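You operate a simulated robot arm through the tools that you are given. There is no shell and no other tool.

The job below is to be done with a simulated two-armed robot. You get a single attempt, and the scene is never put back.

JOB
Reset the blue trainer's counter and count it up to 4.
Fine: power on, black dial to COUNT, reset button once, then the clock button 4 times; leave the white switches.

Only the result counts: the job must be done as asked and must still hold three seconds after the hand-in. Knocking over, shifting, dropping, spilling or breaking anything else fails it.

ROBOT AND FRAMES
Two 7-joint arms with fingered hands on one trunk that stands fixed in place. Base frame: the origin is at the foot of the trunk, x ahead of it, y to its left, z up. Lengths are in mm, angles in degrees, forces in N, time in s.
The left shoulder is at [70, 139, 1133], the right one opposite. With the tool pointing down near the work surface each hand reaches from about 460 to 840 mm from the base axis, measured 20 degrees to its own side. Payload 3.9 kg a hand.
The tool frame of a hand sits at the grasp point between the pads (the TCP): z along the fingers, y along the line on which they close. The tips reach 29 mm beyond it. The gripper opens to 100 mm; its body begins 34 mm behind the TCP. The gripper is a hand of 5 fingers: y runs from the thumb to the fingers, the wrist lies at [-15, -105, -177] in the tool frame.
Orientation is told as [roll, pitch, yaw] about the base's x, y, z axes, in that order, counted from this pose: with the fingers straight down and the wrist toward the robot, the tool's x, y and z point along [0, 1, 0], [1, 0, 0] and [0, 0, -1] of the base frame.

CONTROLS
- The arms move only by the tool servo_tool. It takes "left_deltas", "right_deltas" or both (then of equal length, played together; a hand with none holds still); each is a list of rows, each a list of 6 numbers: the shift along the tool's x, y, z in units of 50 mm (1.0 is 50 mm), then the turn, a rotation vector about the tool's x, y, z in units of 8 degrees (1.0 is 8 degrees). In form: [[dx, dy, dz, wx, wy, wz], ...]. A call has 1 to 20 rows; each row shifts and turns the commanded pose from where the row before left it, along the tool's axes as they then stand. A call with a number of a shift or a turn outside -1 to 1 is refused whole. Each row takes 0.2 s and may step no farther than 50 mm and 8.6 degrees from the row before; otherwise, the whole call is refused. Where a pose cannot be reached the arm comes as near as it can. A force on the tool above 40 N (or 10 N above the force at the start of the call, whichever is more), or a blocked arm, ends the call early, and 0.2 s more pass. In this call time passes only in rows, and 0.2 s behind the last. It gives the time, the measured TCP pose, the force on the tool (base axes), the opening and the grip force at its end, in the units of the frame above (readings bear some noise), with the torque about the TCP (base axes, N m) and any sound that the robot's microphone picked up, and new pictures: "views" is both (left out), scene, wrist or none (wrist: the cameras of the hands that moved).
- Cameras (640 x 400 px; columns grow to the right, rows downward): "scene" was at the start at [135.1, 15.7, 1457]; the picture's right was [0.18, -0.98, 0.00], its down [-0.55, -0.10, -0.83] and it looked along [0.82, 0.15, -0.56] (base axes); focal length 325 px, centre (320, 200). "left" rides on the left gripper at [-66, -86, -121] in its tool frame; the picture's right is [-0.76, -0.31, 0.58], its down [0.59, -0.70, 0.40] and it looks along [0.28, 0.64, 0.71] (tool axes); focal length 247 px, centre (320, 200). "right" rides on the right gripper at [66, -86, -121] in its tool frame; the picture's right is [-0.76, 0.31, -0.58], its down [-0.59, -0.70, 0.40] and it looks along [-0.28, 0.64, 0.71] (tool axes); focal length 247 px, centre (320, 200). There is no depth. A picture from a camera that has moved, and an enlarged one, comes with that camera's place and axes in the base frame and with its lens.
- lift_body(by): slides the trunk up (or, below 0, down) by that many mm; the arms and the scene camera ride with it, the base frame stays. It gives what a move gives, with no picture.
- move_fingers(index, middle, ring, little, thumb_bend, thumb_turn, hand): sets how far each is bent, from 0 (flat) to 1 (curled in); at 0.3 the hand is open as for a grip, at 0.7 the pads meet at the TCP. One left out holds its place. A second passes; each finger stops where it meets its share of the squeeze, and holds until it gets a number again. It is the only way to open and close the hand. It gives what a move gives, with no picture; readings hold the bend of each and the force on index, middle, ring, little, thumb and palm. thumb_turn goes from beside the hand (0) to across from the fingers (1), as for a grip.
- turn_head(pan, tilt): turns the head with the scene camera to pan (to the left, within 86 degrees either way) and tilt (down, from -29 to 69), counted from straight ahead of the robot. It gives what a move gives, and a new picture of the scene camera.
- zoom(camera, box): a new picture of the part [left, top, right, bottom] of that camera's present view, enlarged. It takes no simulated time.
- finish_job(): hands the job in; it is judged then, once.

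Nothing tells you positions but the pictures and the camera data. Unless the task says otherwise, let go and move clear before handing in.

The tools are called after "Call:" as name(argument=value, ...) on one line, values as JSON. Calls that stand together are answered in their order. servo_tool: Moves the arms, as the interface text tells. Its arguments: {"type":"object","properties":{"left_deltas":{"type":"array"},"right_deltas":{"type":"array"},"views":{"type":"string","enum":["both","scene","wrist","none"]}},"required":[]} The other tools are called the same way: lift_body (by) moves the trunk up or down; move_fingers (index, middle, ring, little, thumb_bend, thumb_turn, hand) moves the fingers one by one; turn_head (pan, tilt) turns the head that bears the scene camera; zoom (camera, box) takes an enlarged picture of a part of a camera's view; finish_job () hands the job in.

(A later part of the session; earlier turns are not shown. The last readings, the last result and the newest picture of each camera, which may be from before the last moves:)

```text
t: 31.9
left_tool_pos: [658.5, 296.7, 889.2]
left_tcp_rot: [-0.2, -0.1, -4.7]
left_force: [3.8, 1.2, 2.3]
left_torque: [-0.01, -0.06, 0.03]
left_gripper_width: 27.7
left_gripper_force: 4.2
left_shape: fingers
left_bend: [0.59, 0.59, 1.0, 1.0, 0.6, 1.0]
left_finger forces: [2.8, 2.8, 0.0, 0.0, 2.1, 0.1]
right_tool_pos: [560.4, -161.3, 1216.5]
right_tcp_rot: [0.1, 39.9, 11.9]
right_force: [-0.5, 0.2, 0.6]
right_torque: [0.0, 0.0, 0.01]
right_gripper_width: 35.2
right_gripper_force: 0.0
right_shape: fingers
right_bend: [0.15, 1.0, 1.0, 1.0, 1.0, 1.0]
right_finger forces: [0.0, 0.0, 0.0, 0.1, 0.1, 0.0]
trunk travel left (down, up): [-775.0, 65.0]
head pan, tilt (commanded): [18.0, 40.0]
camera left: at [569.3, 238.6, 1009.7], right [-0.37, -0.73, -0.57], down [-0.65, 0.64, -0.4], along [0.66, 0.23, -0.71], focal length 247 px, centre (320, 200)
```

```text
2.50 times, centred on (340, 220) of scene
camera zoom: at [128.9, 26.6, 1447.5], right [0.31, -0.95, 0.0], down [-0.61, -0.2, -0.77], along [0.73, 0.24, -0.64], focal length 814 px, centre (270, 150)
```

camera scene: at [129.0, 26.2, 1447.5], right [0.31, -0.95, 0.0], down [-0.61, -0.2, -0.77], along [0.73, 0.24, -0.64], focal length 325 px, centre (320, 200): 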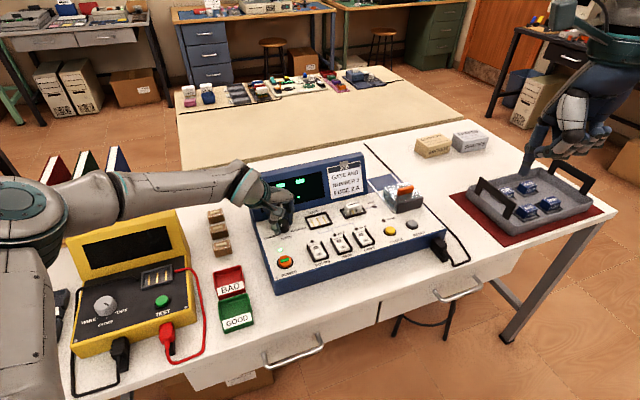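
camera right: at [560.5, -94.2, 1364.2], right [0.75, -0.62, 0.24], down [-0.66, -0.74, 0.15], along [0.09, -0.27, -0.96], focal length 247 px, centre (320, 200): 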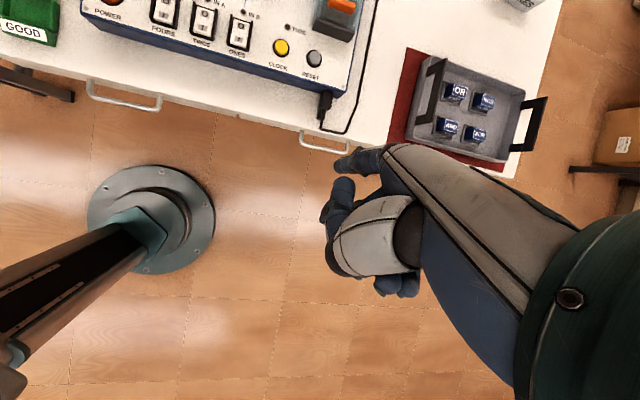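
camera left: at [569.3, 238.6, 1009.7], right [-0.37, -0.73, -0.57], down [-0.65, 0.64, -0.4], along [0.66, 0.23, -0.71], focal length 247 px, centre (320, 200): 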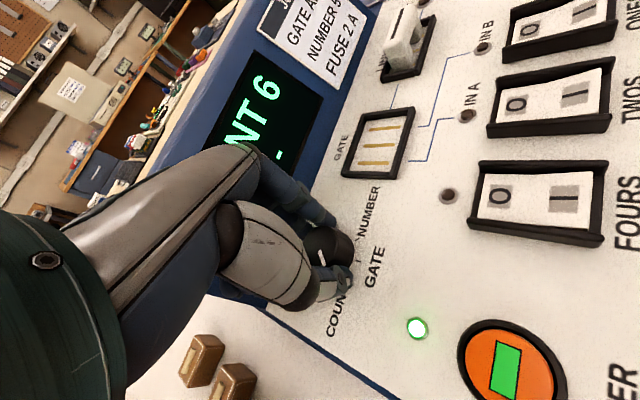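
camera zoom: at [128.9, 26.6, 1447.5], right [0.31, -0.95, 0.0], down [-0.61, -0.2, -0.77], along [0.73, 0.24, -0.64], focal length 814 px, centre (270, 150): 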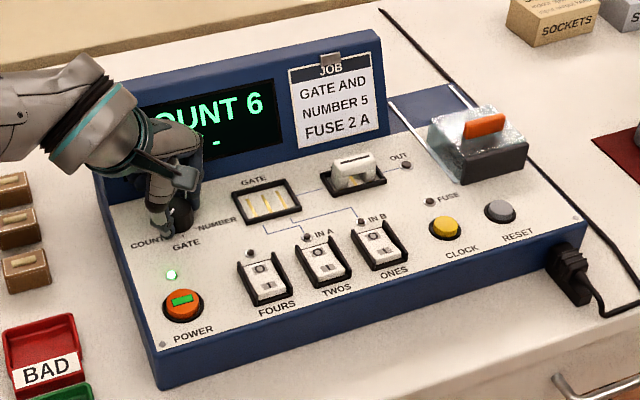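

The display reads "COUNT 6", so the dial is at COUNT. I'll release the knob, lift straight up and check that it stays there.

Call:
move_fingers(hand="left", index=0.46, middle=0.46, thumb_bend=0.46)

Call:
servo_tool(left_deltas=[[0, 0, -0.3, 0, 0, 0], [0, 0, -0.5, 0, 0, 0], [0, 0, -0.9, 0, 0, 0], [0, 0, -0.9, 0, 0, 0], [0, -0.9, -0.3, 0, 0, 0], [0, -0.95, 0, 0, 0, 0], [0, -0.95, 0, 0, 0, 0]], views="both")

Call:
zoom(camera="scene", box=[240, 140, 440, 300])

```text
t: 32.9
left_tool_pos: [658.9, 296.5, 889.8]
left_tcp_rot: [-0.1, 0.1, -4.6]
left_force: [-0.1, 0.0, 0.2]
left_torque: [-0.01, 0.01, -0.02]
left_gripper_width: 59.7
left_gripper_force: 0.1
left_shape: fingers
left_bend: [0.46, 0.46, 1.0, 1.0, 0.46, 1.0]
left_finger forces: [0.0, 0.0, 0.0, 0.0, 0.0, 0.1]
right_tool_pos: [561.5, -161.4, 1216.7]
right_tcp_rot: [0.0, 40.0, 11.8]
right_force: [-0.1, -0.1, 0.3]
right_torque: [0.03, -0.01, -0.02]
right_gripper_width: 35.6
right_gripper_force: 0.3
right_shape: fingers
right_bend: [0.15, 1.0, 1.0, 1.0, 1.0, 1.0]
right_finger forces: [0.0, 0.0, 0.1, 0.1, 0.0, 0.0]
trunk travel left (down, up): [-775.0, 65.0]
head pan, tilt (commanded): [18.0, 40.0]
```

```text
t: 34.5
left_tool_pos: [518.7, 306.6, 1036.5]
left_tcp_rot: [0.0, -0.1, -4.6]
left_force: [-0.4, 0.1, -0.2]
left_torque: [-0.05, -0.02, 0.01]
left_gripper_width: 59.9
left_gripper_force: 0.0
left_shape: fingers
left_bend: [0.46, 0.46, 1.0, 1.0, 0.46, 1.0]
left_finger forces: [0.0, 0.0, 0.1, 0.0, 0.0, 0.0]
right_tool_pos: [559.5, -161.4, 1217.0]
right_tcp_rot: [-0.1, 39.9, 11.8]
right_force: [-1.2, -0.3, 0.1]
right_torque: [-0.01, 0.0, -0.03]
right_gripper_width: 35.1
right_gripper_force: 0.1
right_shape: fingers
right_bend: [0.15, 1.0, 1.0, 1.0, 1.0, 1.0]
right_finger forces: [0.0, 0.0, 0.1, 0.0, 0.0, 0.1]
trunk travel left (down, up): [-775.0, 65.0]
head pan, tilt (commanded): [18.0, 40.0]
camera scene: at [126.8, 27.0, 1447.7], right [0.31, -0.95, 0.0], down [-0.61, -0.2, -0.77], along [0.73, 0.24, -0.64], focal length 325 px, centre (320, 200)
camera left: at [428.2, 249.4, 1156.0], right [-0.37, -0.73, -0.58], down [-0.65, 0.64, -0.4], along [0.66, 0.23, -0.71], focal length 247 px, centre (320, 200)
```

scene: 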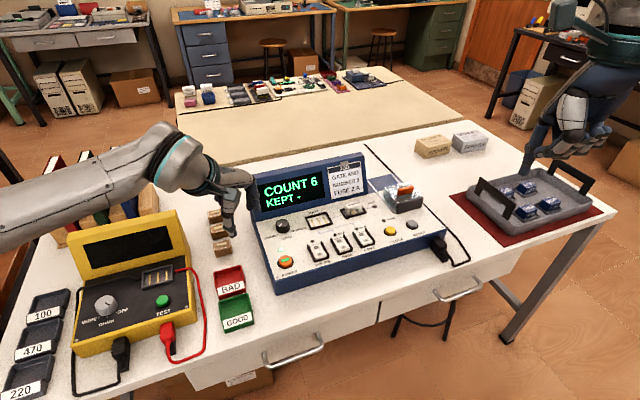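
left: 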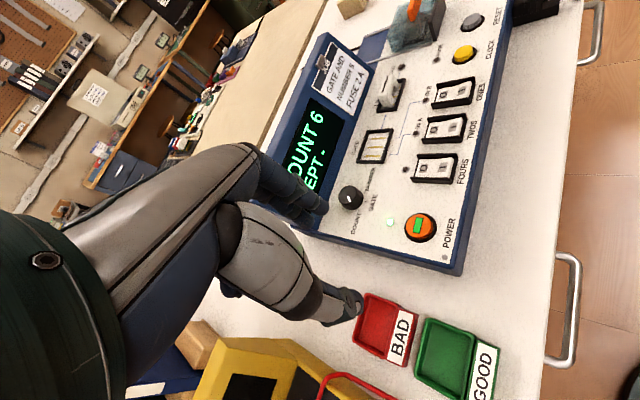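

```text
2.50 times, centred on (340, 220) of scene
camera zoom: at [126.8, 27.0, 1447.7], right [0.31, -0.95, 0.0], down [-0.61, -0.2, -0.77], along [0.73, 0.24, -0.64], focal length 814 px, centre (270, 150)
```

zoom: 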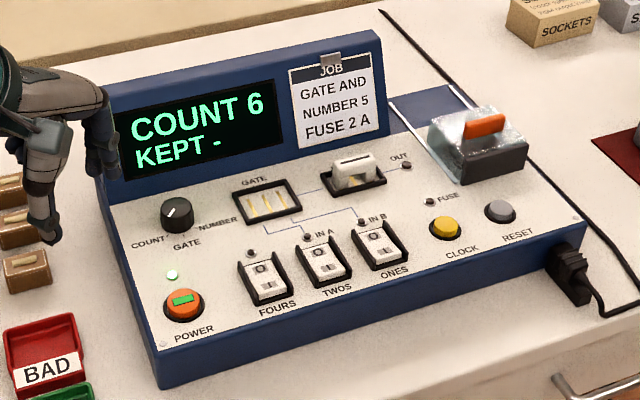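

The dial stays at COUNT with "COUNT 6" shown. The right hand does reset and clock: a 40° tilt would probably be out of reach there, so I'll use about 20° tilt with the index bent to 0.3, and relocate its tip.

Call:
move_fingers(hand="right", index=0.3)

Call:
servo_tool(right_deltas=[[0, 0, 0, -1, 0, 0], [0, 0, 0, -1, 0, 0], [0, 0, 0, -0.5, 0, 0]], views="wrist")

Call:
turn_head(pan=-8, tilt=35)

Call:
zoom(camera="right", box=[240, 120, 420, 280])

Call:
zoom(camera="scene", box=[340, 80, 500, 200])

```text
t: 35.5
left_tool_pos: [520.8, 307.4, 1035.9]
left_tcp_rot: [0.0, 0.0, -4.6]
left_force: [-0.3, 0.0, 0.3]
left_torque: [-0.01, 0.01, -0.02]
left_gripper_width: 59.7
left_gripper_force: 0.1
left_shape: fingers
left_bend: [0.46, 0.46, 1.0, 1.0, 0.46, 1.0]
left_finger forces: [0.0, 0.1, 0.0, 0.0, 0.1, 0.0]
right_tool_pos: [559.8, -163.1, 1216.0]
right_tcp_rot: [0.0, 40.0, 11.9]
right_force: [0.4, -0.3, -0.8]
right_torque: [-0.01, -0.05, -0.01]
right_gripper_width: 27.3
right_gripper_force: 0.1
right_shape: fingers
right_bend: [0.29, 1.0, 1.0, 1.0, 1.0, 1.0]
right_finger forces: [0.1, 0.1, 0.0, 0.0, 0.1, 0.0]
trunk travel left (down, up): [-775.0, 65.0]
head pan, tilt (commanded): [18.0, 40.0]
```

```text
t: 36.3
left_tool_pos: [520.7, 306.4, 1035.9]
left_tcp_rot: [-0.1, 0.0, -4.7]
left_force: [0.6, -0.4, -0.3]
left_torque: [-0.01, 0.04, -0.03]
left_gripper_width: 59.6
left_gripper_force: 0.0
left_shape: fingers
left_bend: [0.46, 0.46, 1.0, 1.0, 0.46, 1.0]
left_finger forces: [0.0, 0.0, 0.0, 0.0, 0.0, 0.0]
right_tool_pos: [561.2, -161.1, 1216.5]
right_tcp_rot: [0.0, 19.9, 11.8]
right_force: [-0.3, -0.2, 1.2]
right_torque: [0.01, -0.01, 0.01]
right_gripper_width: 27.6
right_gripper_force: 0.0
right_shape: fingers
right_bend: [0.29, 1.0, 1.0, 1.0, 1.0, 1.0]
right_finger forces: [0.1, 0.0, 0.1, 0.0, 0.1, 0.0]
trunk travel left (down, up): [-775.0, 65.0]
head pan, tilt (commanded): [18.0, 40.0]
camera right: at [509.4, -106.0, 1359.0], right [0.63, -0.64, 0.44], down [-0.66, -0.74, -0.14], along [0.41, -0.2, -0.89], focal length 247 px, centre (320, 200)
```

right: 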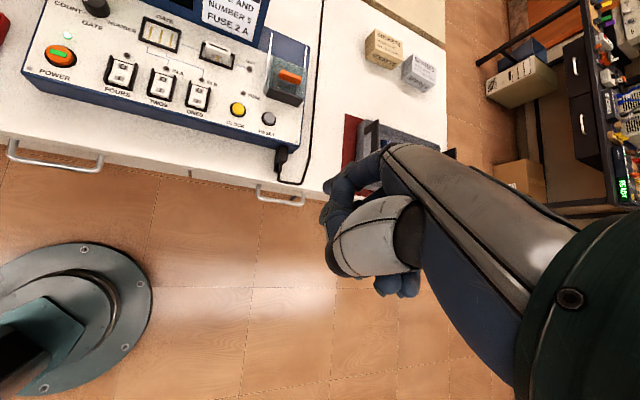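

```text
t: 37.2
left_tool_pos: [521.2, 306.6, 1034.8]
left_tcp_rot: [-0.1, 0.1, -4.6]
left_force: [0.1, 0.1, 0.6]
left_torque: [0.02, 0.0, 0.02]
left_gripper_width: 59.4
left_gripper_force: 0.2
left_shape: fingers
left_bend: [0.46, 0.46, 1.0, 1.0, 0.46, 1.0]
left_finger forces: [0.1, 0.1, 0.1, 0.1, 0.0, 0.0]
right_tool_pos: [561.6, -161.1, 1216.5]
right_tcp_rot: [0.0, 19.8, 11.8]
right_force: [0.3, -0.2, -0.6]
right_torque: [-0.02, 0.02, 0.01]
right_gripper_width: 27.4
right_gripper_force: 0.1
right_shape: fingers
right_bend: [0.29, 1.0, 1.0, 1.0, 1.0, 1.0]
right_finger forces: [0.0, 0.0, 0.0, 0.0, 0.0, 0.0]
trunk travel left (down, up): [-775.0, 65.0]
head pan, tilt (commanded): [-8.0, 35.0]
camera scene: at [135.0, -12.3, 1455.1], right [-0.14, -0.99, 0.0], down [-0.57, 0.08, -0.82], along [0.81, -0.11, -0.57], focal length 325 px, centre (320, 200)
```

scene: 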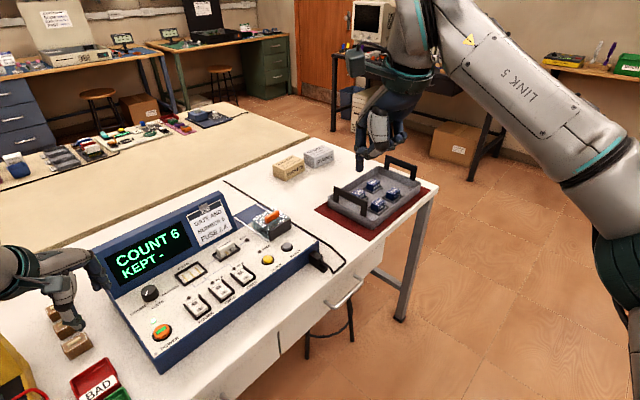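

```text
2.50 times, centred on (330, 200) of right
camera zoom: at [509.7, -105.9, 1359.0], right [0.63, -0.64, 0.44], down [-0.66, -0.74, -0.13], along [0.41, -0.2, -0.89], focal length 617 px, centre (295, 200)
```

zoom: 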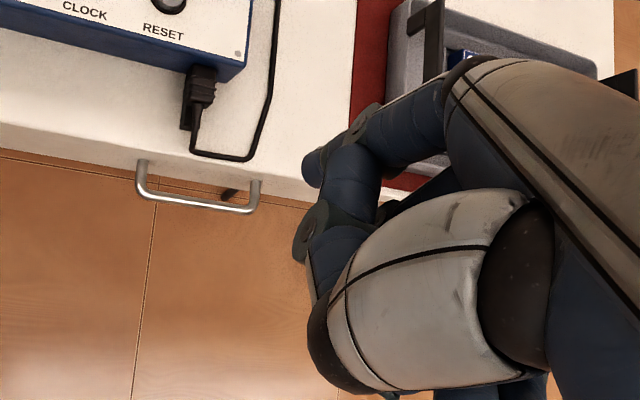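

```text
3.33 times, centred on (420, 140) of scene
camera zoom: at [135.0, -12.3, 1455.1], right [-0.14, -0.99, 0.0], down [-0.57, 0.08, -0.82], along [0.81, -0.11, -0.57], focal length 1085 px, centre (-13, 400)
```

zoom: 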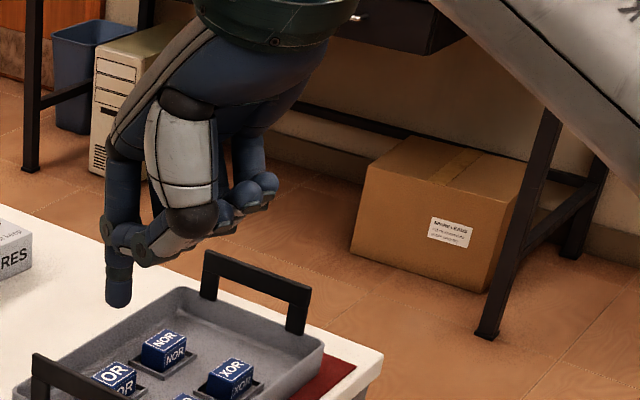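

The index clearly leads in this pose, with its tip about [50, 15, -46] from the TCP in base axes. I'll go down first and then forward to hover above the reset button.

Call:
servo_tool(right_deltas=[[0, 0.306, 0.846, 0, 0, 0], [0, 0.306, 0.846, 0, 0, 0], [0, 0.306, 0.846, 0, 0, 0], [0, 0.306, 0.846, 0, 0, 0], [0.386, 0.733, -0.266, 0, 0, 0], [0.386, 0.733, -0.266, 0, 0, 0], [0.386, 0.733, -0.266, 0, 0, 0], [0.386, 0.733, -0.266, 0, 0, 0], [0.386, 0.733, -0.266, 0, 0, 0]], views="both")

Call:
zoom(camera="right", box=[180, 60, 400, 240])

Call:
zoom(camera="scene", box=[220, 150, 360, 290])

```text
t: 39.2
left_tool_pos: [521.4, 304.6, 1035.1]
left_tcp_rot: [0.0, 0.0, -4.6]
left_force: [-0.2, -0.3, 0.2]
left_torque: [0.04, -0.01, -0.01]
left_gripper_width: 59.9
left_gripper_force: 0.1
left_shape: fingers
left_bend: [0.46, 0.46, 1.0, 1.0, 0.46, 1.0]
left_finger forces: [0.1, 0.0, 0.0, 0.1, 0.0, 0.0]
right_tool_pos: [706.4, -39.4, 1031.8]
right_tcp_rot: [0.0, 19.9, 11.9]
right_force: [0.7, -1.4, 0.4]
right_torque: [0.07, 0.03, -0.01]
right_gripper_width: 27.1
right_gripper_force: 0.0
right_shape: fingers
right_bend: [0.29, 1.0, 1.0, 1.0, 1.0, 1.0]
right_finger forces: [0.1, 0.1, 0.1, 0.0, 0.0, 0.0]
right hand out of reach, approached as far as the arm can: row 9
trunk travel left (down, up): [-775.0, 65.0]
head pan, tilt (commanded): [-8.0, 35.0]
camera scene: at [135.4, -15.0, 1455.0], right [-0.14, -0.99, 0.0], down [-0.57, 0.08, -0.82], along [0.81, -0.11, -0.57], focal length 325 px, centre (320, 200)
camera right: at [654.3, 15.7, 1174.8], right [0.63, -0.64, 0.44], down [-0.66, -0.74, -0.14], along [0.41, -0.2, -0.89], focal length 247 px, centre (320, 200)
```

scene: 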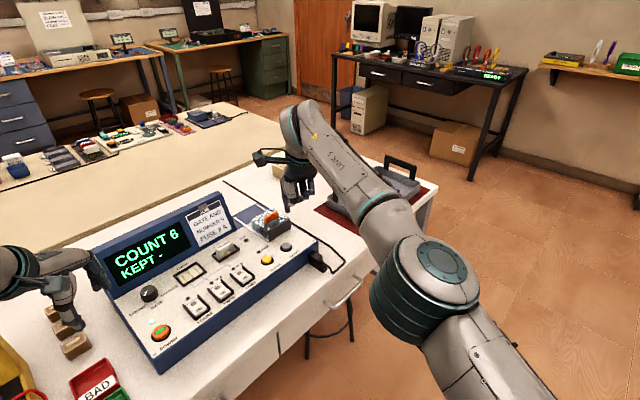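
right: 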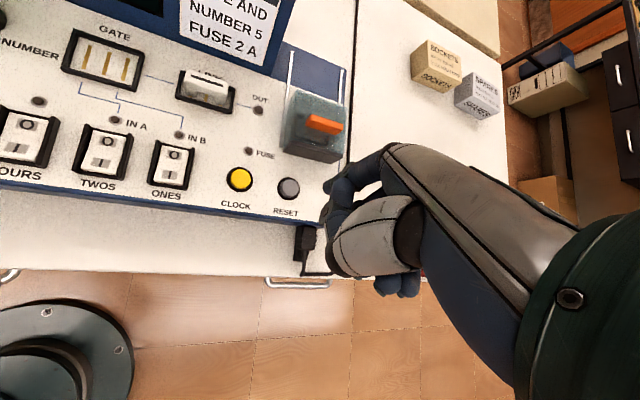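

```text
2.22 times, centred on (290, 150) of right
camera zoom: at [654.3, 15.7, 1174.8], right [0.63, -0.64, 0.44], down [-0.66, -0.74, -0.14], along [0.41, -0.2, -0.89], focal length 549 px, centre (387, 311)
```

zoom: 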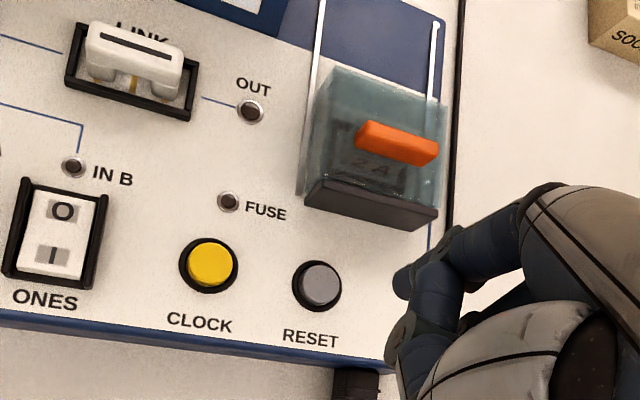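

```text
2.86 times, centred on (290, 220) of scene
camera zoom: at [135.4, -15.0, 1455.0], right [-0.14, -0.99, 0.0], down [-0.57, 0.08, -0.82], along [0.81, -0.11, -0.57], focal length 930 px, centre (406, 143)
```

zoom: 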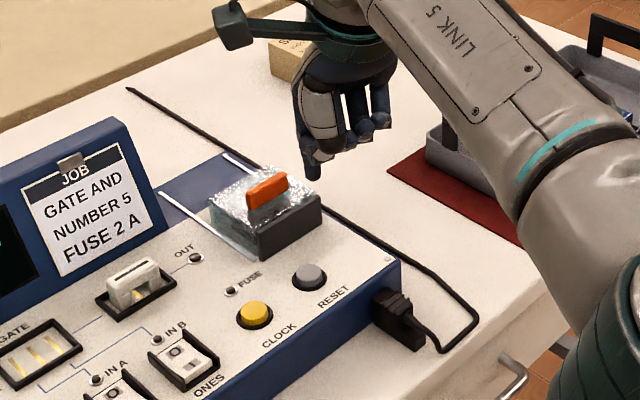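

The right index tip is at about [755, -24, 986]. I'll come down and forward to hover about 40 mm above the reset button.

Call:
servo_tool(right_deltas=[[0, 0.306, 0.846, 0, 0, 0], [0, 0.306, 0.846, 0, 0, 0], [0.114, 0.514, -0.186, 0, 0, 0]], views="both")

Call:
zoom(camera="right", box=[180, 60, 400, 240])

Call:
zoom(camera="scene", box=[220, 170, 340, 290])

```text
t: 40.0
left_tool_pos: [520.5, 308.8, 1036.1]
left_tcp_rot: [-0.3, 0.0, -4.5]
left_force: [0.3, 0.3, -0.8]
left_torque: [-0.02, 0.01, 0.04]
left_gripper_width: 59.6
left_gripper_force: 0.0
left_shape: fingers
left_bend: [0.46, 0.46, 1.0, 1.0, 0.46, 1.0]
left_finger forces: [0.1, 0.0, 0.1, 0.1, 0.0, 0.0]
right_tool_pos: [711.4, -31.6, 939.8]
right_tcp_rot: [-0.1, 19.9, 11.8]
right_force: [-0.4, 0.2, -0.2]
right_torque: [0.0, 0.0, -0.02]
right_gripper_width: 27.2
right_gripper_force: 0.0
right_shape: fingers
right_bend: [0.29, 1.0, 1.0, 1.0, 1.0, 1.0]
right_finger forces: [0.0, 0.0, 0.1, 0.0, 0.0, 0.1]
right hand out of reach, approached as far as the arm can: row 3
trunk travel left (down, up): [-775.0, 65.0]
head pan, tilt (commanded): [-8.0, 35.0]
camera scene: at [134.2, -10.5, 1455.2], right [-0.14, -0.99, 0.0], down [-0.57, 0.08, -0.82], along [0.81, -0.11, -0.57], focal length 325 px, centre (320, 200)
camera right: at [659.6, 23.4, 1082.8], right [0.63, -0.64, 0.44], down [-0.66, -0.74, -0.13], along [0.41, -0.2, -0.89], focal length 247 px, centre (320, 200)
```

scene: 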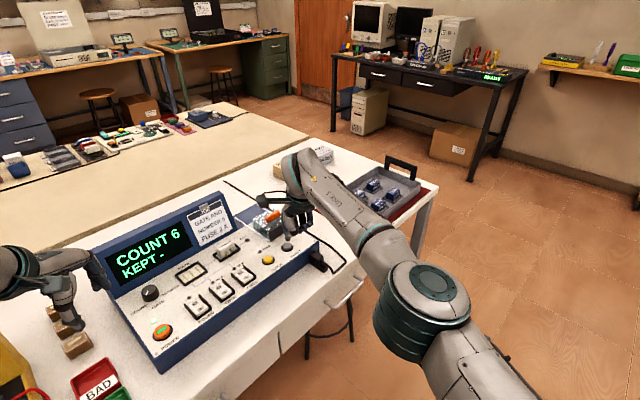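
right: 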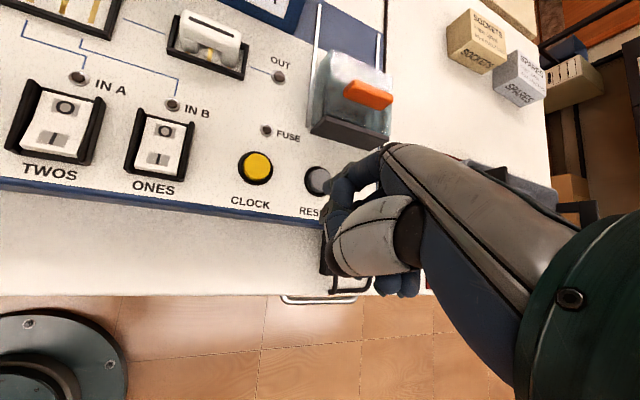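

```text
2.22 times, centred on (290, 150) of right
camera zoom: at [659.6, 23.4, 1082.8], right [0.63, -0.64, 0.44], down [-0.66, -0.74, -0.13], along [0.41, -0.2, -0.89], focal length 549 px, centre (387, 311)
```

zoom: 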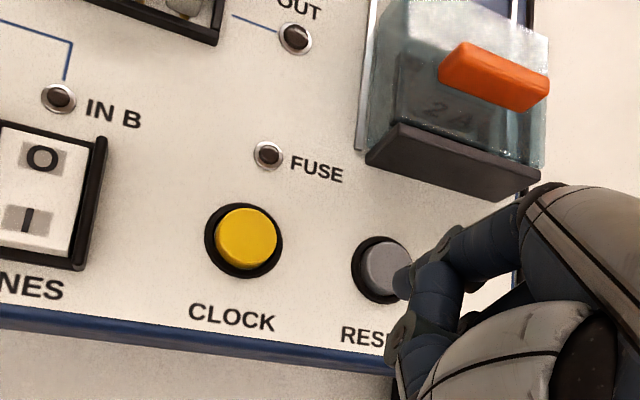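

```text
3.33 times, centred on (280, 230) of scene
camera zoom: at [134.2, -10.5, 1455.2], right [-0.14, -0.99, 0.0], down [-0.57, 0.08, -0.82], along [0.81, -0.11, -0.57], focal length 1085 px, centre (453, 100)
```

zoom: 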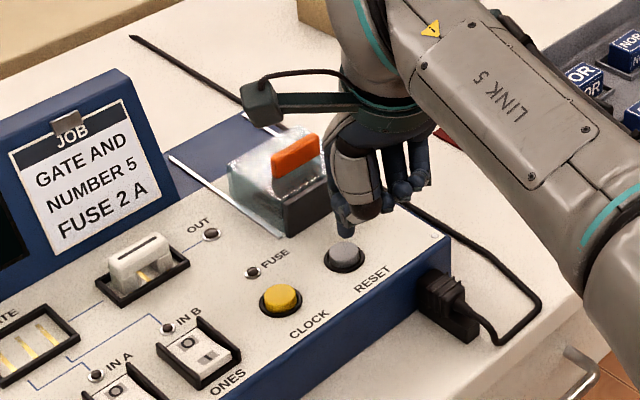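

The arm tops out at this tilt, so I'll reduce the tilt to 10°, which brings the wrist nearer, and then line the tip up over reset at about [781, -13].

Call:
servo_tool(right_deltas=[[0, 0, 0, -0.625, 0, 0], [0, 0, 0, -0.625, 0, 0], [-0.022, 0.314, 0.1, 0, 0, 0]], views="both")

Call:
zoom(camera="right", box=[180, 60, 400, 240])

Call:
zoom(camera="scene", box=[230, 190, 330, 290])

```text
t: 40.8
left_tool_pos: [521.7, 307.0, 1033.9]
left_tcp_rot: [-0.1, 0.0, -4.6]
left_force: [0.4, 0.0, -0.2]
left_torque: [0.0, 0.01, 0.03]
left_gripper_width: 59.6
left_gripper_force: 0.1
left_shape: fingers
left_bend: [0.46, 0.46, 1.0, 1.0, 0.46, 1.0]
left_finger forces: [0.1, 0.0, 0.0, 0.0, 0.0, 0.0]
right_tool_pos: [726.5, -33.1, 931.9]
right_tcp_rot: [-0.1, 10.1, 11.8]
right_force: [-0.1, 0.0, -0.5]
right_torque: [-0.02, 0.01, 0.01]
right_gripper_width: 27.1
right_gripper_force: 0.0
right_shape: fingers
right_bend: [0.29, 1.0, 1.0, 1.0, 1.0, 1.0]
right_finger forces: [0.0, 0.0, 0.0, 0.1, 0.0, 0.0]
trunk travel left (down, up): [-775.0, 65.0]
head pan, tilt (commanded): [-8.0, 35.0]
camera scene: at [136.0, -11.8, 1455.0], right [-0.14, -0.99, 0.0], down [-0.57, 0.08, -0.82], along [0.81, -0.11, -0.57], focal length 325 px, centre (320, 200)
camera right: at [652.4, 17.3, 1066.0], right [0.55, -0.66, 0.52], down [-0.63, -0.73, -0.27], along [0.56, -0.17, -0.81], focal length 247 px, centre (320, 200)
```

scene: 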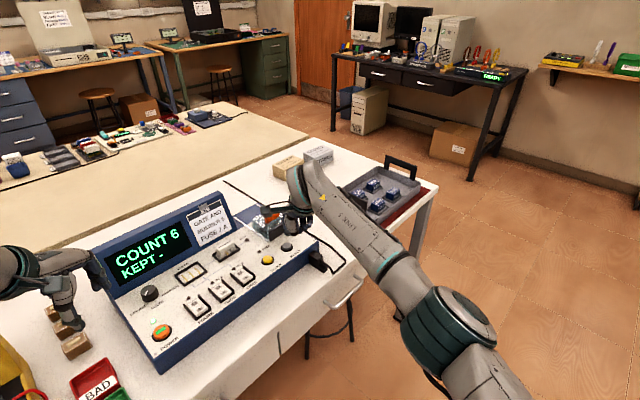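
right: 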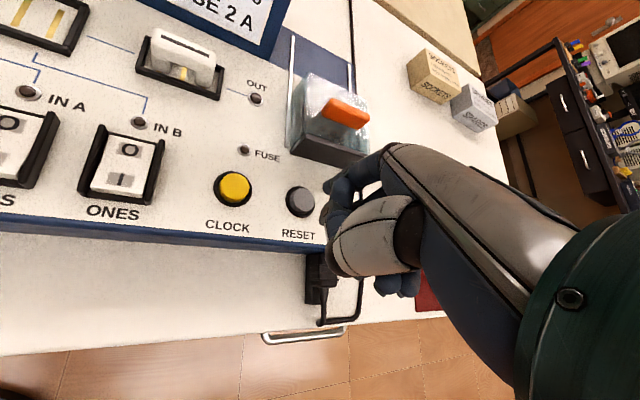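

```text
2.22 times, centred on (290, 150) of right
camera zoom: at [652.4, 17.3, 1066.0], right [0.55, -0.66, 0.52], down [-0.63, -0.73, -0.27], along [0.56, -0.17, -0.81], focal length 549 px, centre (387, 311)
```

zoom: 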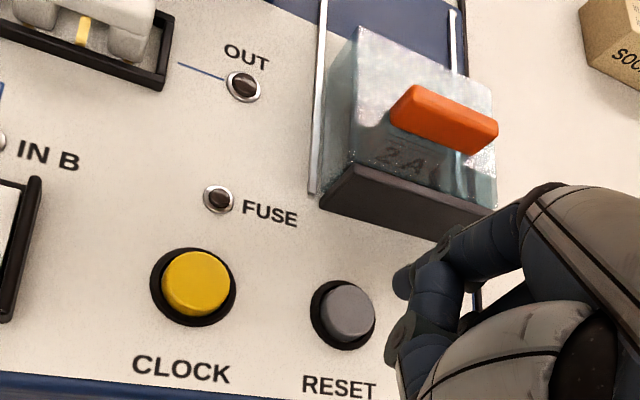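

```text
4.00 times, centred on (280, 240) of scene
camera zoom: at [136.0, -11.8, 1455.0], right [-0.14, -0.99, 0.0], down [-0.57, 0.08, -0.82], along [0.81, -0.11, -0.57], focal length 1302 px, centre (480, 40)
```

zoom: 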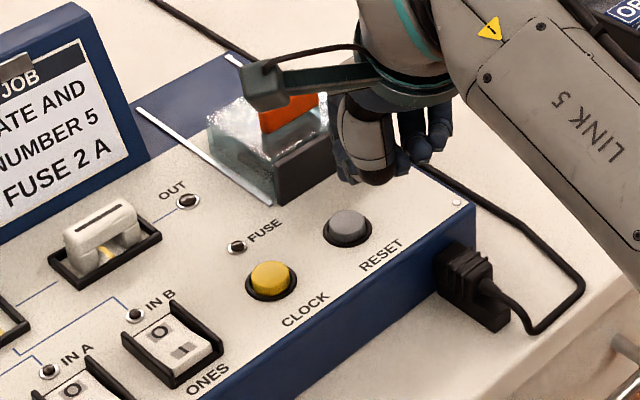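

The tip sits practically over the centre of reset, about 40 mm above it. I'll lower it 30 mm and recheck.

Call:
servo_tool(right_deltas=[[0.015, 0.056, 0.295, 0, 0, 0], [0.015, 0.056, 0.295, 0, 0, 0]], views="none")

Call:
zoom(camera="right", box=[240, 100, 400, 240])

Call:
zoom(camera="scene", box=[240, 200, 330, 280])

```text
t: 41.4
left_tool_pos: [521.3, 306.9, 1033.7]
left_tcp_rot: [0.0, 0.0, -4.6]
left_force: [0.7, 0.0, -0.1]
left_torque: [0.01, 0.01, -0.02]
left_gripper_width: 59.8
left_gripper_force: 0.1
left_shape: fingers
left_bend: [0.46, 0.46, 1.0, 1.0, 0.46, 1.0]
left_finger forces: [0.1, 0.1, 0.1, 0.0, 0.0, 0.0]
right_tool_pos: [728.4, -31.3, 902.4]
right_tcp_rot: [0.1, 10.0, 11.8]
right_force: [-0.5, -0.2, 0.0]
right_torque: [0.0, 0.0, 0.0]
right_gripper_width: 27.2
right_gripper_force: 0.1
right_shape: fingers
right_bend: [0.29, 1.0, 1.0, 1.0, 1.0, 1.0]
right_finger forces: [0.1, 0.0, 0.0, 0.0, 0.1, 0.1]
trunk travel left (down, up): [-775.0, 65.0]
head pan, tilt (commanded): [-8.0, 35.0]
```

```text
2.86 times, centred on (320, 170) of right
camera zoom: at [652.1, 19.0, 1036.8], right [0.55, -0.66, 0.51], down [-0.62, -0.73, -0.27], along [0.55, -0.17, -0.81], focal length 706 px, centre (320, 286)
```

zoom: 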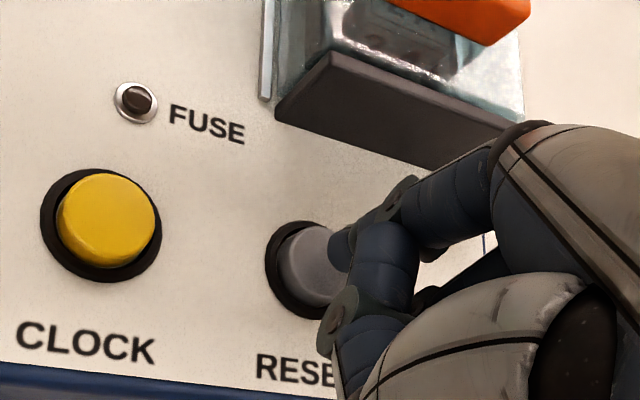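

```text
5.00 times, centred on (285, 240) of scene
camera zoom: at [135.4, -12.3, 1455.0], right [-0.14, -0.99, 0.0], down [-0.57, 0.08, -0.82], along [0.81, -0.11, -0.57], focal length 1627 px, centre (495, 0)
```

zoom: 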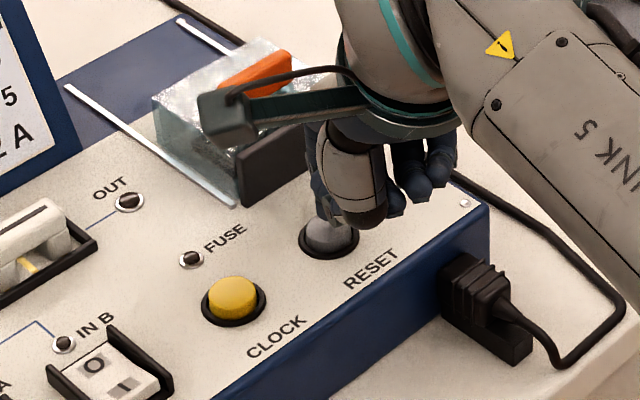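

The tip is about 10 mm above reset and some 4 mm too far forward. I'll nudge it back and creep down.

Call:
servo_tool(right_deltas=[[0, -0.06, 0.12, 0, 0, 0], [0, 0.007, 0.04, 0, 0, 0]], views="none")

Call:
zoom(camera="right", box=[240, 100, 400, 240])

Call:
zoom(camera="scene", box=[240, 200, 330, 280])

```text
t: 42.0
left_tool_pos: [519.5, 307.8, 1036.0]
left_tcp_rot: [-0.2, 0.1, -4.6]
left_force: [-0.3, 0.2, 0.5]
left_torque: [-0.02, 0.0, 0.04]
left_gripper_width: 59.7
left_gripper_force: 0.1
left_shape: fingers
left_bend: [0.46, 0.46, 1.0, 1.0, 0.46, 1.0]
left_finger forces: [0.0, 0.0, 0.0, 0.0, 0.1, 0.0]
right_tool_pos: [722.9, -32.2, 896.0]
right_tcp_rot: [0.1, 9.9, 11.8]
right_force: [0.7, -0.8, 1.4]
right_torque: [0.0, -0.04, -0.05]
right_gripper_width: 27.4
right_gripper_force: 0.5
right_shape: fingers
right_bend: [0.29, 1.0, 1.0, 1.0, 1.0, 1.0]
right_finger forces: [0.8, 0.0, 0.0, 0.1, 0.0, 0.0]
trunk travel left (down, up): [-775.0, 65.0]
head pan, tilt (commanded): [-8.0, 35.0]
```

```text
2.86 times, centred on (320, 170) of right
camera zoom: at [647.3, 19.1, 1030.1], right [0.55, -0.66, 0.52], down [-0.62, -0.73, -0.27], along [0.56, -0.17, -0.81], focal length 706 px, centre (320, 286)
```

zoom: 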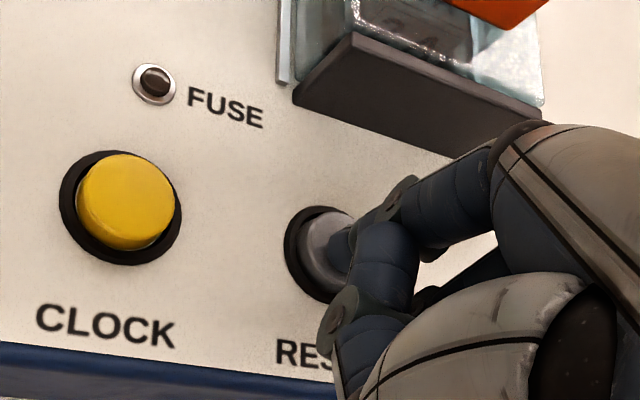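

```text
5.00 times, centred on (285, 240) of scene
camera zoom: at [134.7, -12.4, 1455.1], right [-0.14, -0.99, 0.0], down [-0.57, 0.08, -0.82], along [0.81, -0.11, -0.57], focal length 1627 px, centre (495, 0)
```

zoom: 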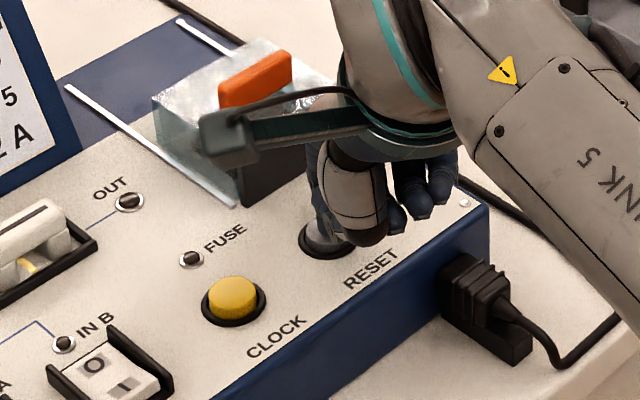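

The index just touches the reset button (0.8 N). I'll press a little further until it clicks.

Call:
servo_tool(right_deltas=[[0, 0.007, 0.04, 0, 0, 0], [0, 0.007, 0.04, 0, 0, 0]], views="none")

Call:
zoom(camera="scene", box=[90, 180, 350, 380])

```text
t: 42.6
left_tool_pos: [519.7, 306.0, 1035.7]
left_tcp_rot: [-0.1, 0.0, -4.7]
left_force: [1.1, -0.5, -0.9]
left_torque: [-0.01, -0.02, 0.0]
left_gripper_width: 59.8
left_gripper_force: 0.1
left_shape: fingers
left_bend: [0.46, 0.46, 1.0, 1.0, 0.46, 1.0]
left_finger forces: [0.1, 0.0, 0.0, 0.0, 0.0, 0.0]
right_tool_pos: [723.0, -32.1, 893.6]
right_tcp_rot: [0.1, 9.9, 11.9]
right_force: [0.4, -0.1, 2.7]
right_torque: [-0.01, -0.11, 0.0]
right_gripper_width: 27.2
right_gripper_force: 1.0
right_shape: fingers
right_bend: [0.29, 1.0, 1.0, 1.0, 1.0, 1.0]
right_finger forces: [2.6, 0.0, 0.0, 0.0, 0.0, 0.0]
trunk travel left (down, up): [-775.0, 65.0]
head pan, tilt (commanded): [-8.0, 35.0]
heard: click
```

```text
2.00 times, centred on (220, 280) of scene
camera zoom: at [134.3, -12.5, 1455.2], right [-0.14, -0.99, 0.0], down [-0.57, 0.08, -0.82], along [0.81, -0.11, -0.57], focal length 651 px, centre (520, 40)
```

zoom: 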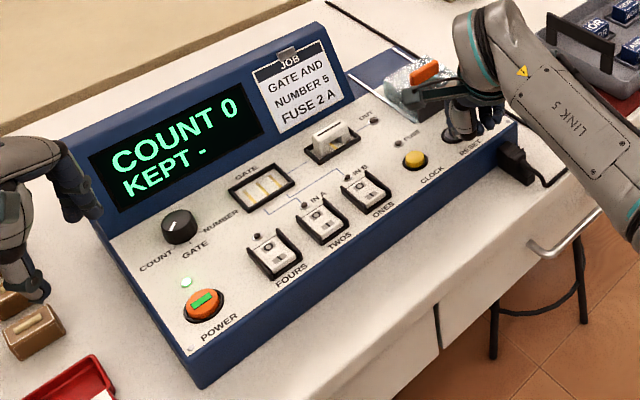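

Reset clicked and the display reads "COUNT 0". I'll lift off and move over the clock button at about [738, 38].

Call:
servo_tool(right_deltas=[[0, -0.158, -0.886, 0, 0, 0], [0.595, -0.3, 0.053, 0, 0, 0], [0.595, -0.3, 0.053, 0, 0, 0]], views="both")

Call:
zoom(camera="right", box=[240, 80, 400, 240])

Call:
zoom(camera="scene", box=[220, 200, 310, 280])

```text
t: 43.4
left_tool_pos: [520.1, 307.7, 1035.8]
left_tcp_rot: [-0.2, -0.1, -4.6]
left_force: [0.3, -1.2, -0.2]
left_torque: [0.01, -0.02, -0.01]
left_gripper_width: 59.7
left_gripper_force: 0.1
left_shape: fingers
left_bend: [0.46, 0.46, 1.0, 1.0, 0.46, 1.0]
left_finger forces: [0.0, 0.0, 0.0, 0.1, 0.0, 0.1]
right_tool_pos: [680.6, 20.9, 937.1]
right_tcp_rot: [0.0, 10.0, 11.8]
right_force: [-0.1, -0.4, 0.3]
right_torque: [-0.03, 0.03, 0.0]
right_gripper_width: 27.3
right_gripper_force: 0.1
right_shape: fingers
right_bend: [0.29, 1.0, 1.0, 1.0, 1.0, 1.0]
right_finger forces: [0.0, 0.1, 0.0, 0.0, 0.0, 0.1]
trunk travel left (down, up): [-775.0, 65.0]
head pan, tilt (commanded): [-8.0, 35.0]
camera scene: at [134.6, -11.8, 1455.1], right [-0.14, -0.99, 0.0], down [-0.57, 0.08, -0.82], along [0.81, -0.11, -0.57], focal length 325 px, centre (320, 200)
camera right: at [605.3, 72.1, 1070.7], right [0.55, -0.66, 0.52], down [-0.62, -0.73, -0.27], along [0.56, -0.17, -0.81], focal length 247 px, centre (320, 200)
```

scene: 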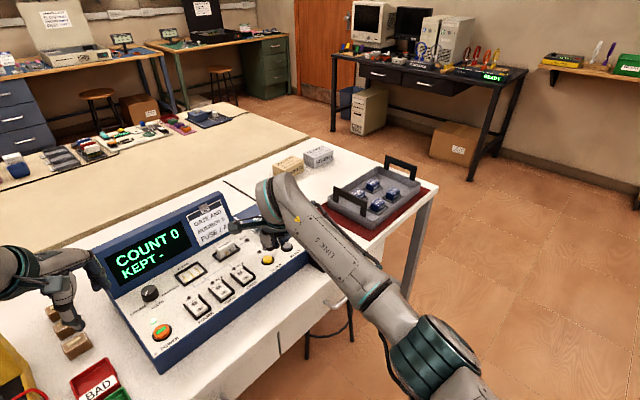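
right: 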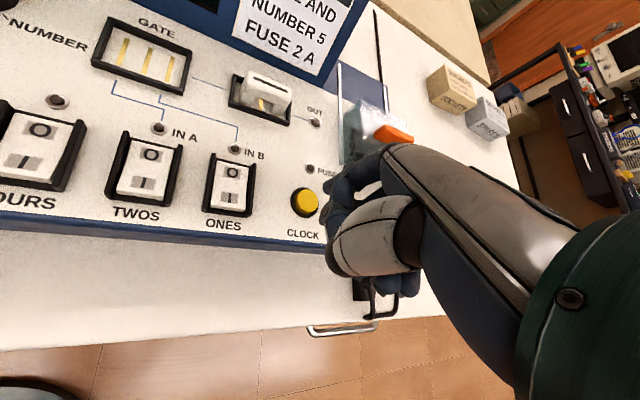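

```text
2.50 times, centred on (320, 160) of right
camera zoom: at [605.3, 72.1, 1070.7], right [0.55, -0.66, 0.52], down [-0.62, -0.73, -0.27], along [0.56, -0.17, -0.81], focal length 617 px, centre (320, 300)
```

zoom: 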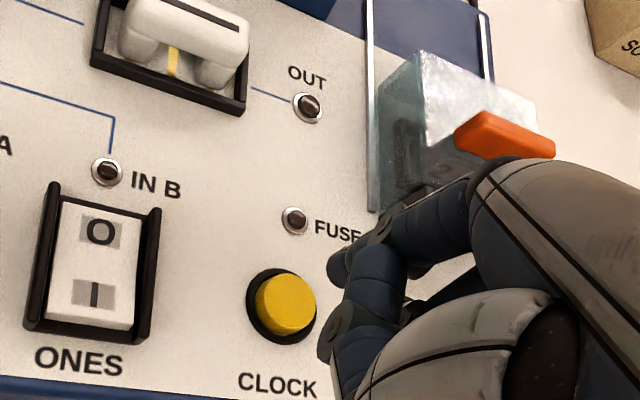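

```text
5.00 times, centred on (265, 240) of scene
camera zoom: at [134.6, -11.8, 1455.1], right [-0.14, -0.99, 0.0], down [-0.57, 0.08, -0.82], along [0.81, -0.11, -0.57], focal length 1627 px, centre (595, 0)
```

zoom: 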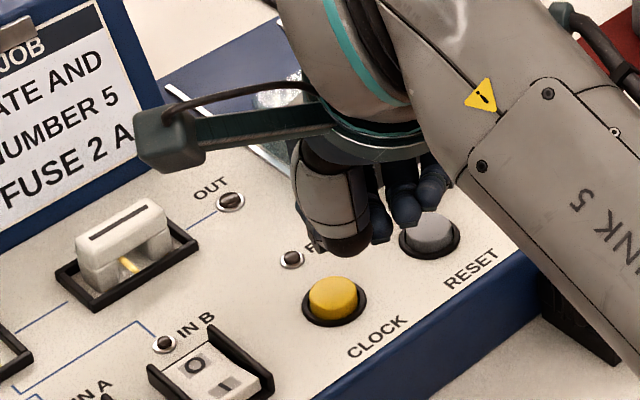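

The tip is lined up over the clock button within about a millimetre. I'll lower to just above it and check.

Call:
servo_tool(right_deltas=[[0, 0.06, 0.335, 0, 0, 0], [0, 0.053, 0.3, 0, 0, 0]], views="none")

Call:
zoom(camera="right", box=[240, 80, 400, 240])

Call:
zoom(camera="scene", box=[220, 200, 310, 280])

```text
t: 44.0
left_tool_pos: [520.0, 306.2, 1034.7]
left_tcp_rot: [-0.1, -0.1, -4.6]
left_force: [0.4, 0.2, 1.4]
left_torque: [0.0, -0.01, 0.01]
left_gripper_width: 59.8
left_gripper_force: 0.1
left_shape: fingers
left_bend: [0.46, 0.46, 1.0, 1.0, 0.46, 1.0]
left_finger forces: [0.0, 0.1, 0.1, 0.1, 0.0, 0.0]
right_tool_pos: [682.3, 20.1, 905.8]
right_tcp_rot: [0.0, 10.1, 11.9]
right_force: [0.1, -0.3, 0.0]
right_torque: [-0.02, -0.04, 0.03]
right_gripper_width: 27.3
right_gripper_force: 0.0
right_shape: fingers
right_bend: [0.29, 1.0, 1.0, 1.0, 1.0, 1.0]
right_finger forces: [0.1, 0.0, 0.1, 0.0, 0.1, 0.1]
trunk travel left (down, up): [-775.0, 65.0]
head pan, tilt (commanded): [-8.0, 35.0]
```

```text
2.50 times, centred on (320, 160) of right
camera zoom: at [606.6, 70.7, 1038.7], right [0.55, -0.66, 0.52], down [-0.62, -0.73, -0.27], along [0.56, -0.17, -0.81], focal length 617 px, centre (320, 300)
```

zoom: 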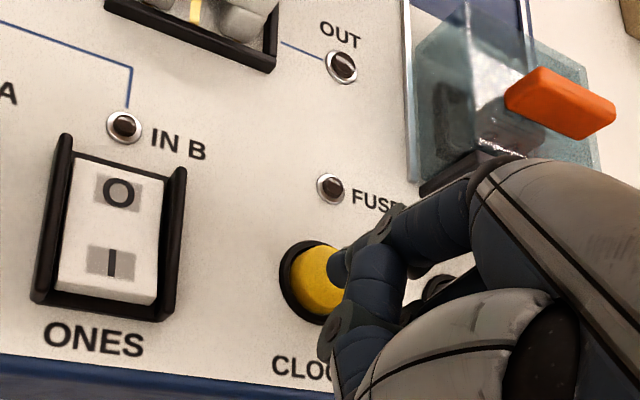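

```text
5.00 times, centred on (265, 240) of scene
camera zoom: at [135.0, -12.6, 1455.1], right [-0.14, -0.99, 0.0], down [-0.57, 0.08, -0.82], along [0.81, -0.11, -0.57], focal length 1627 px, centre (595, 0)
```

zoom: 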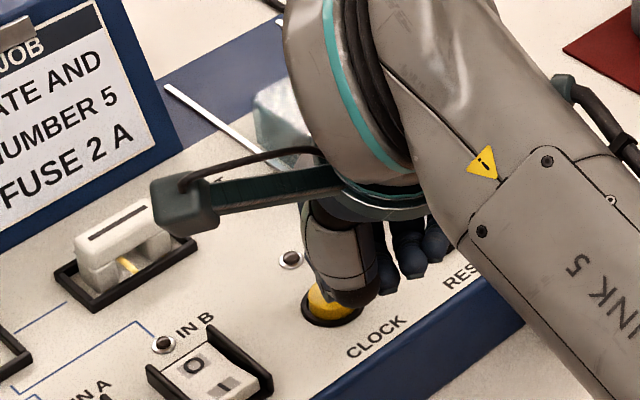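

The tip hovers about 10 mm above the clock button. I'll creep down toward it.

Call:
servo_tool(right_deltas=[[0.006, -0.008, 0.123, 0, 0, 0], [0, 0.007, 0.04, 0, 0, 0]], views="none")

```text
t: 44.6
left_tool_pos: [520.4, 307.3, 1035.8]
left_tcp_rot: [-0.1, 0.0, -4.6]
left_force: [0.3, 0.5, 1.2]
left_torque: [-0.02, -0.03, 0.01]
left_gripper_width: 59.7
left_gripper_force: 0.0
left_shape: fingers
left_bend: [0.46, 0.46, 1.0, 1.0, 0.46, 1.0]
left_finger forces: [0.0, 0.0, 0.0, 0.0, 0.1, 0.0]
right_tool_pos: [681.2, 19.3, 896.7]
right_tcp_rot: [0.0, 10.0, 11.9]
right_force: [0.8, 0.0, 0.3]
right_torque: [-0.02, -0.01, 0.0]
right_gripper_width: 27.4
right_gripper_force: 0.9
right_shape: fingers
right_bend: [0.29, 1.0, 1.0, 1.0, 1.0, 1.0]
right_finger forces: [0.6, 0.0, 0.1, 0.1, 0.1, 0.0]
trunk travel left (down, up): [-775.0, 65.0]
head pan, tilt (commanded): [-8.0, 35.0]
```

The index just touches the clock button (0.6 N) with no click yet. I'll press 4 mm further for the first count.

Call:
servo_tool(right_deltas=[[0, 0.007, 0.04, 0, 0, 0], [0, 0.007, 0.04, 0, 0, 0]], views="none")

Call:
zoom(camera="scene", box=[90, 180, 350, 380])

```text
t: 45.2
left_tool_pos: [520.7, 307.4, 1036.3]
left_tcp_rot: [-0.1, 0.0, -4.6]
left_force: [0.5, -0.1, -0.5]
left_torque: [0.01, -0.03, -0.02]
left_gripper_width: 59.8
left_gripper_force: 0.0
left_shape: fingers
left_bend: [0.46, 0.46, 1.0, 1.0, 0.46, 1.0]
left_finger forces: [0.1, 0.0, 0.0, 0.0, 0.1, 0.0]
right_tool_pos: [680.1, 20.9, 892.7]
right_tcp_rot: [0.0, 9.8, 11.7]
right_force: [0.1, 0.0, 1.4]
right_torque: [0.05, -0.16, 0.0]
right_gripper_width: 27.3
right_gripper_force: 1.2
right_shape: fingers
right_bend: [0.29, 1.0, 1.0, 1.0, 1.0, 1.0]
right_finger forces: [2.4, 0.1, 0.0, 0.1, 0.1, 0.0]
trunk travel left (down, up): [-775.0, 65.0]
head pan, tilt (commanded): [-8.0, 35.0]
heard: click
```

```text
2.00 times, centred on (220, 280) of scene
camera zoom: at [134.5, -12.5, 1455.2], right [-0.14, -0.99, 0.0], down [-0.57, 0.08, -0.82], along [0.81, -0.11, -0.57], focal length 651 px, centre (520, 40)
```

zoom: 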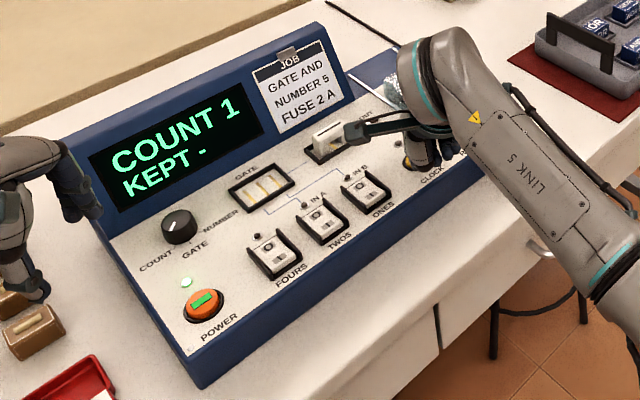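

COUNT 1. I'll lift 10 mm to let the button return, then press the same distance again.

Call:
servo_tool(right_deltas=[[0, -0.035, -0.197, 0, 0, 0]], views="none")

Call:
servo_tool(right_deltas=[[0, 0.021, 0.117, 0, 0, 0], [0, 0.007, 0.04, 0, 0, 0], [0, 0.007, 0.04, 0, 0, 0]], views="none")

Call:
zoom(camera="scene", box=[90, 180, 350, 380])

```text
t: 45.6
left_tool_pos: [520.8, 306.7, 1035.4]
left_tcp_rot: [0.0, 0.1, -4.6]
left_force: [-1.1, 0.2, 0.0]
left_torque: [-0.02, -0.03, -0.01]
left_gripper_width: 59.7
left_gripper_force: 0.1
left_shape: fingers
left_bend: [0.46, 0.46, 1.0, 1.0, 0.46, 1.0]
left_finger forces: [0.1, 0.0, 0.0, 0.0, 0.1, 0.1]
right_tool_pos: [680.9, 19.4, 901.4]
right_tcp_rot: [0.0, 10.0, 11.9]
right_force: [0.0, -0.3, 0.1]
right_torque: [0.01, 0.0, 0.01]
right_gripper_width: 27.3
right_gripper_force: 0.0
right_shape: fingers
right_bend: [0.29, 1.0, 1.0, 1.0, 1.0, 1.0]
right_finger forces: [0.0, 0.1, 0.0, 0.0, 0.1, 0.0]
trunk travel left (down, up): [-775.0, 65.0]
head pan, tilt (commanded): [-8.0, 35.0]
```

```text
t: 46.4
left_tool_pos: [520.2, 308.5, 1035.3]
left_tcp_rot: [-0.1, -0.1, -4.6]
left_force: [-0.7, -0.1, 0.6]
left_torque: [0.02, -0.02, 0.0]
left_gripper_width: 59.7
left_gripper_force: 0.0
left_shape: fingers
left_bend: [0.46, 0.46, 1.0, 1.0, 0.46, 1.0]
left_finger forces: [0.0, 0.0, 0.0, 0.1, 0.0, 0.0]
right_tool_pos: [679.3, 21.0, 892.7]
right_tcp_rot: [0.1, 10.1, 11.9]
right_force: [-0.1, 0.3, 2.6]
right_torque: [0.02, -0.12, 0.03]
right_gripper_width: 27.3
right_gripper_force: 1.3
right_shape: fingers
right_bend: [0.29, 1.0, 1.0, 1.0, 1.0, 1.0]
right_finger forces: [2.3, 0.0, 0.0, 0.1, 0.0, 0.0]
trunk travel left (down, up): [-775.0, 65.0]
head pan, tilt (commanded): [-8.0, 35.0]
heard: click
```

```text
2.00 times, centred on (220, 280) of scene
camera zoom: at [134.6, -12.4, 1455.1], right [-0.14, -0.99, 0.0], down [-0.57, 0.08, -0.82], along [0.81, -0.11, -0.57], focal length 651 px, centre (520, 40)
```

zoom: 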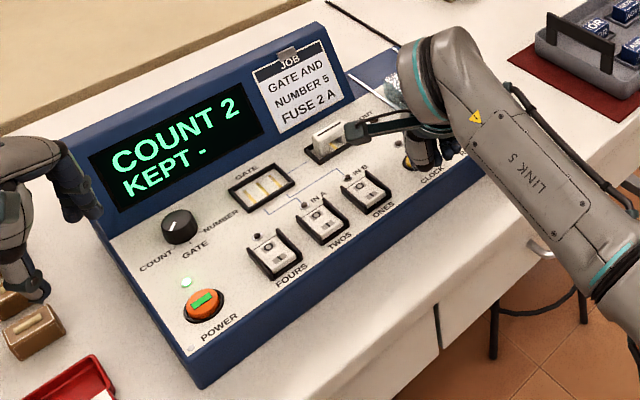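

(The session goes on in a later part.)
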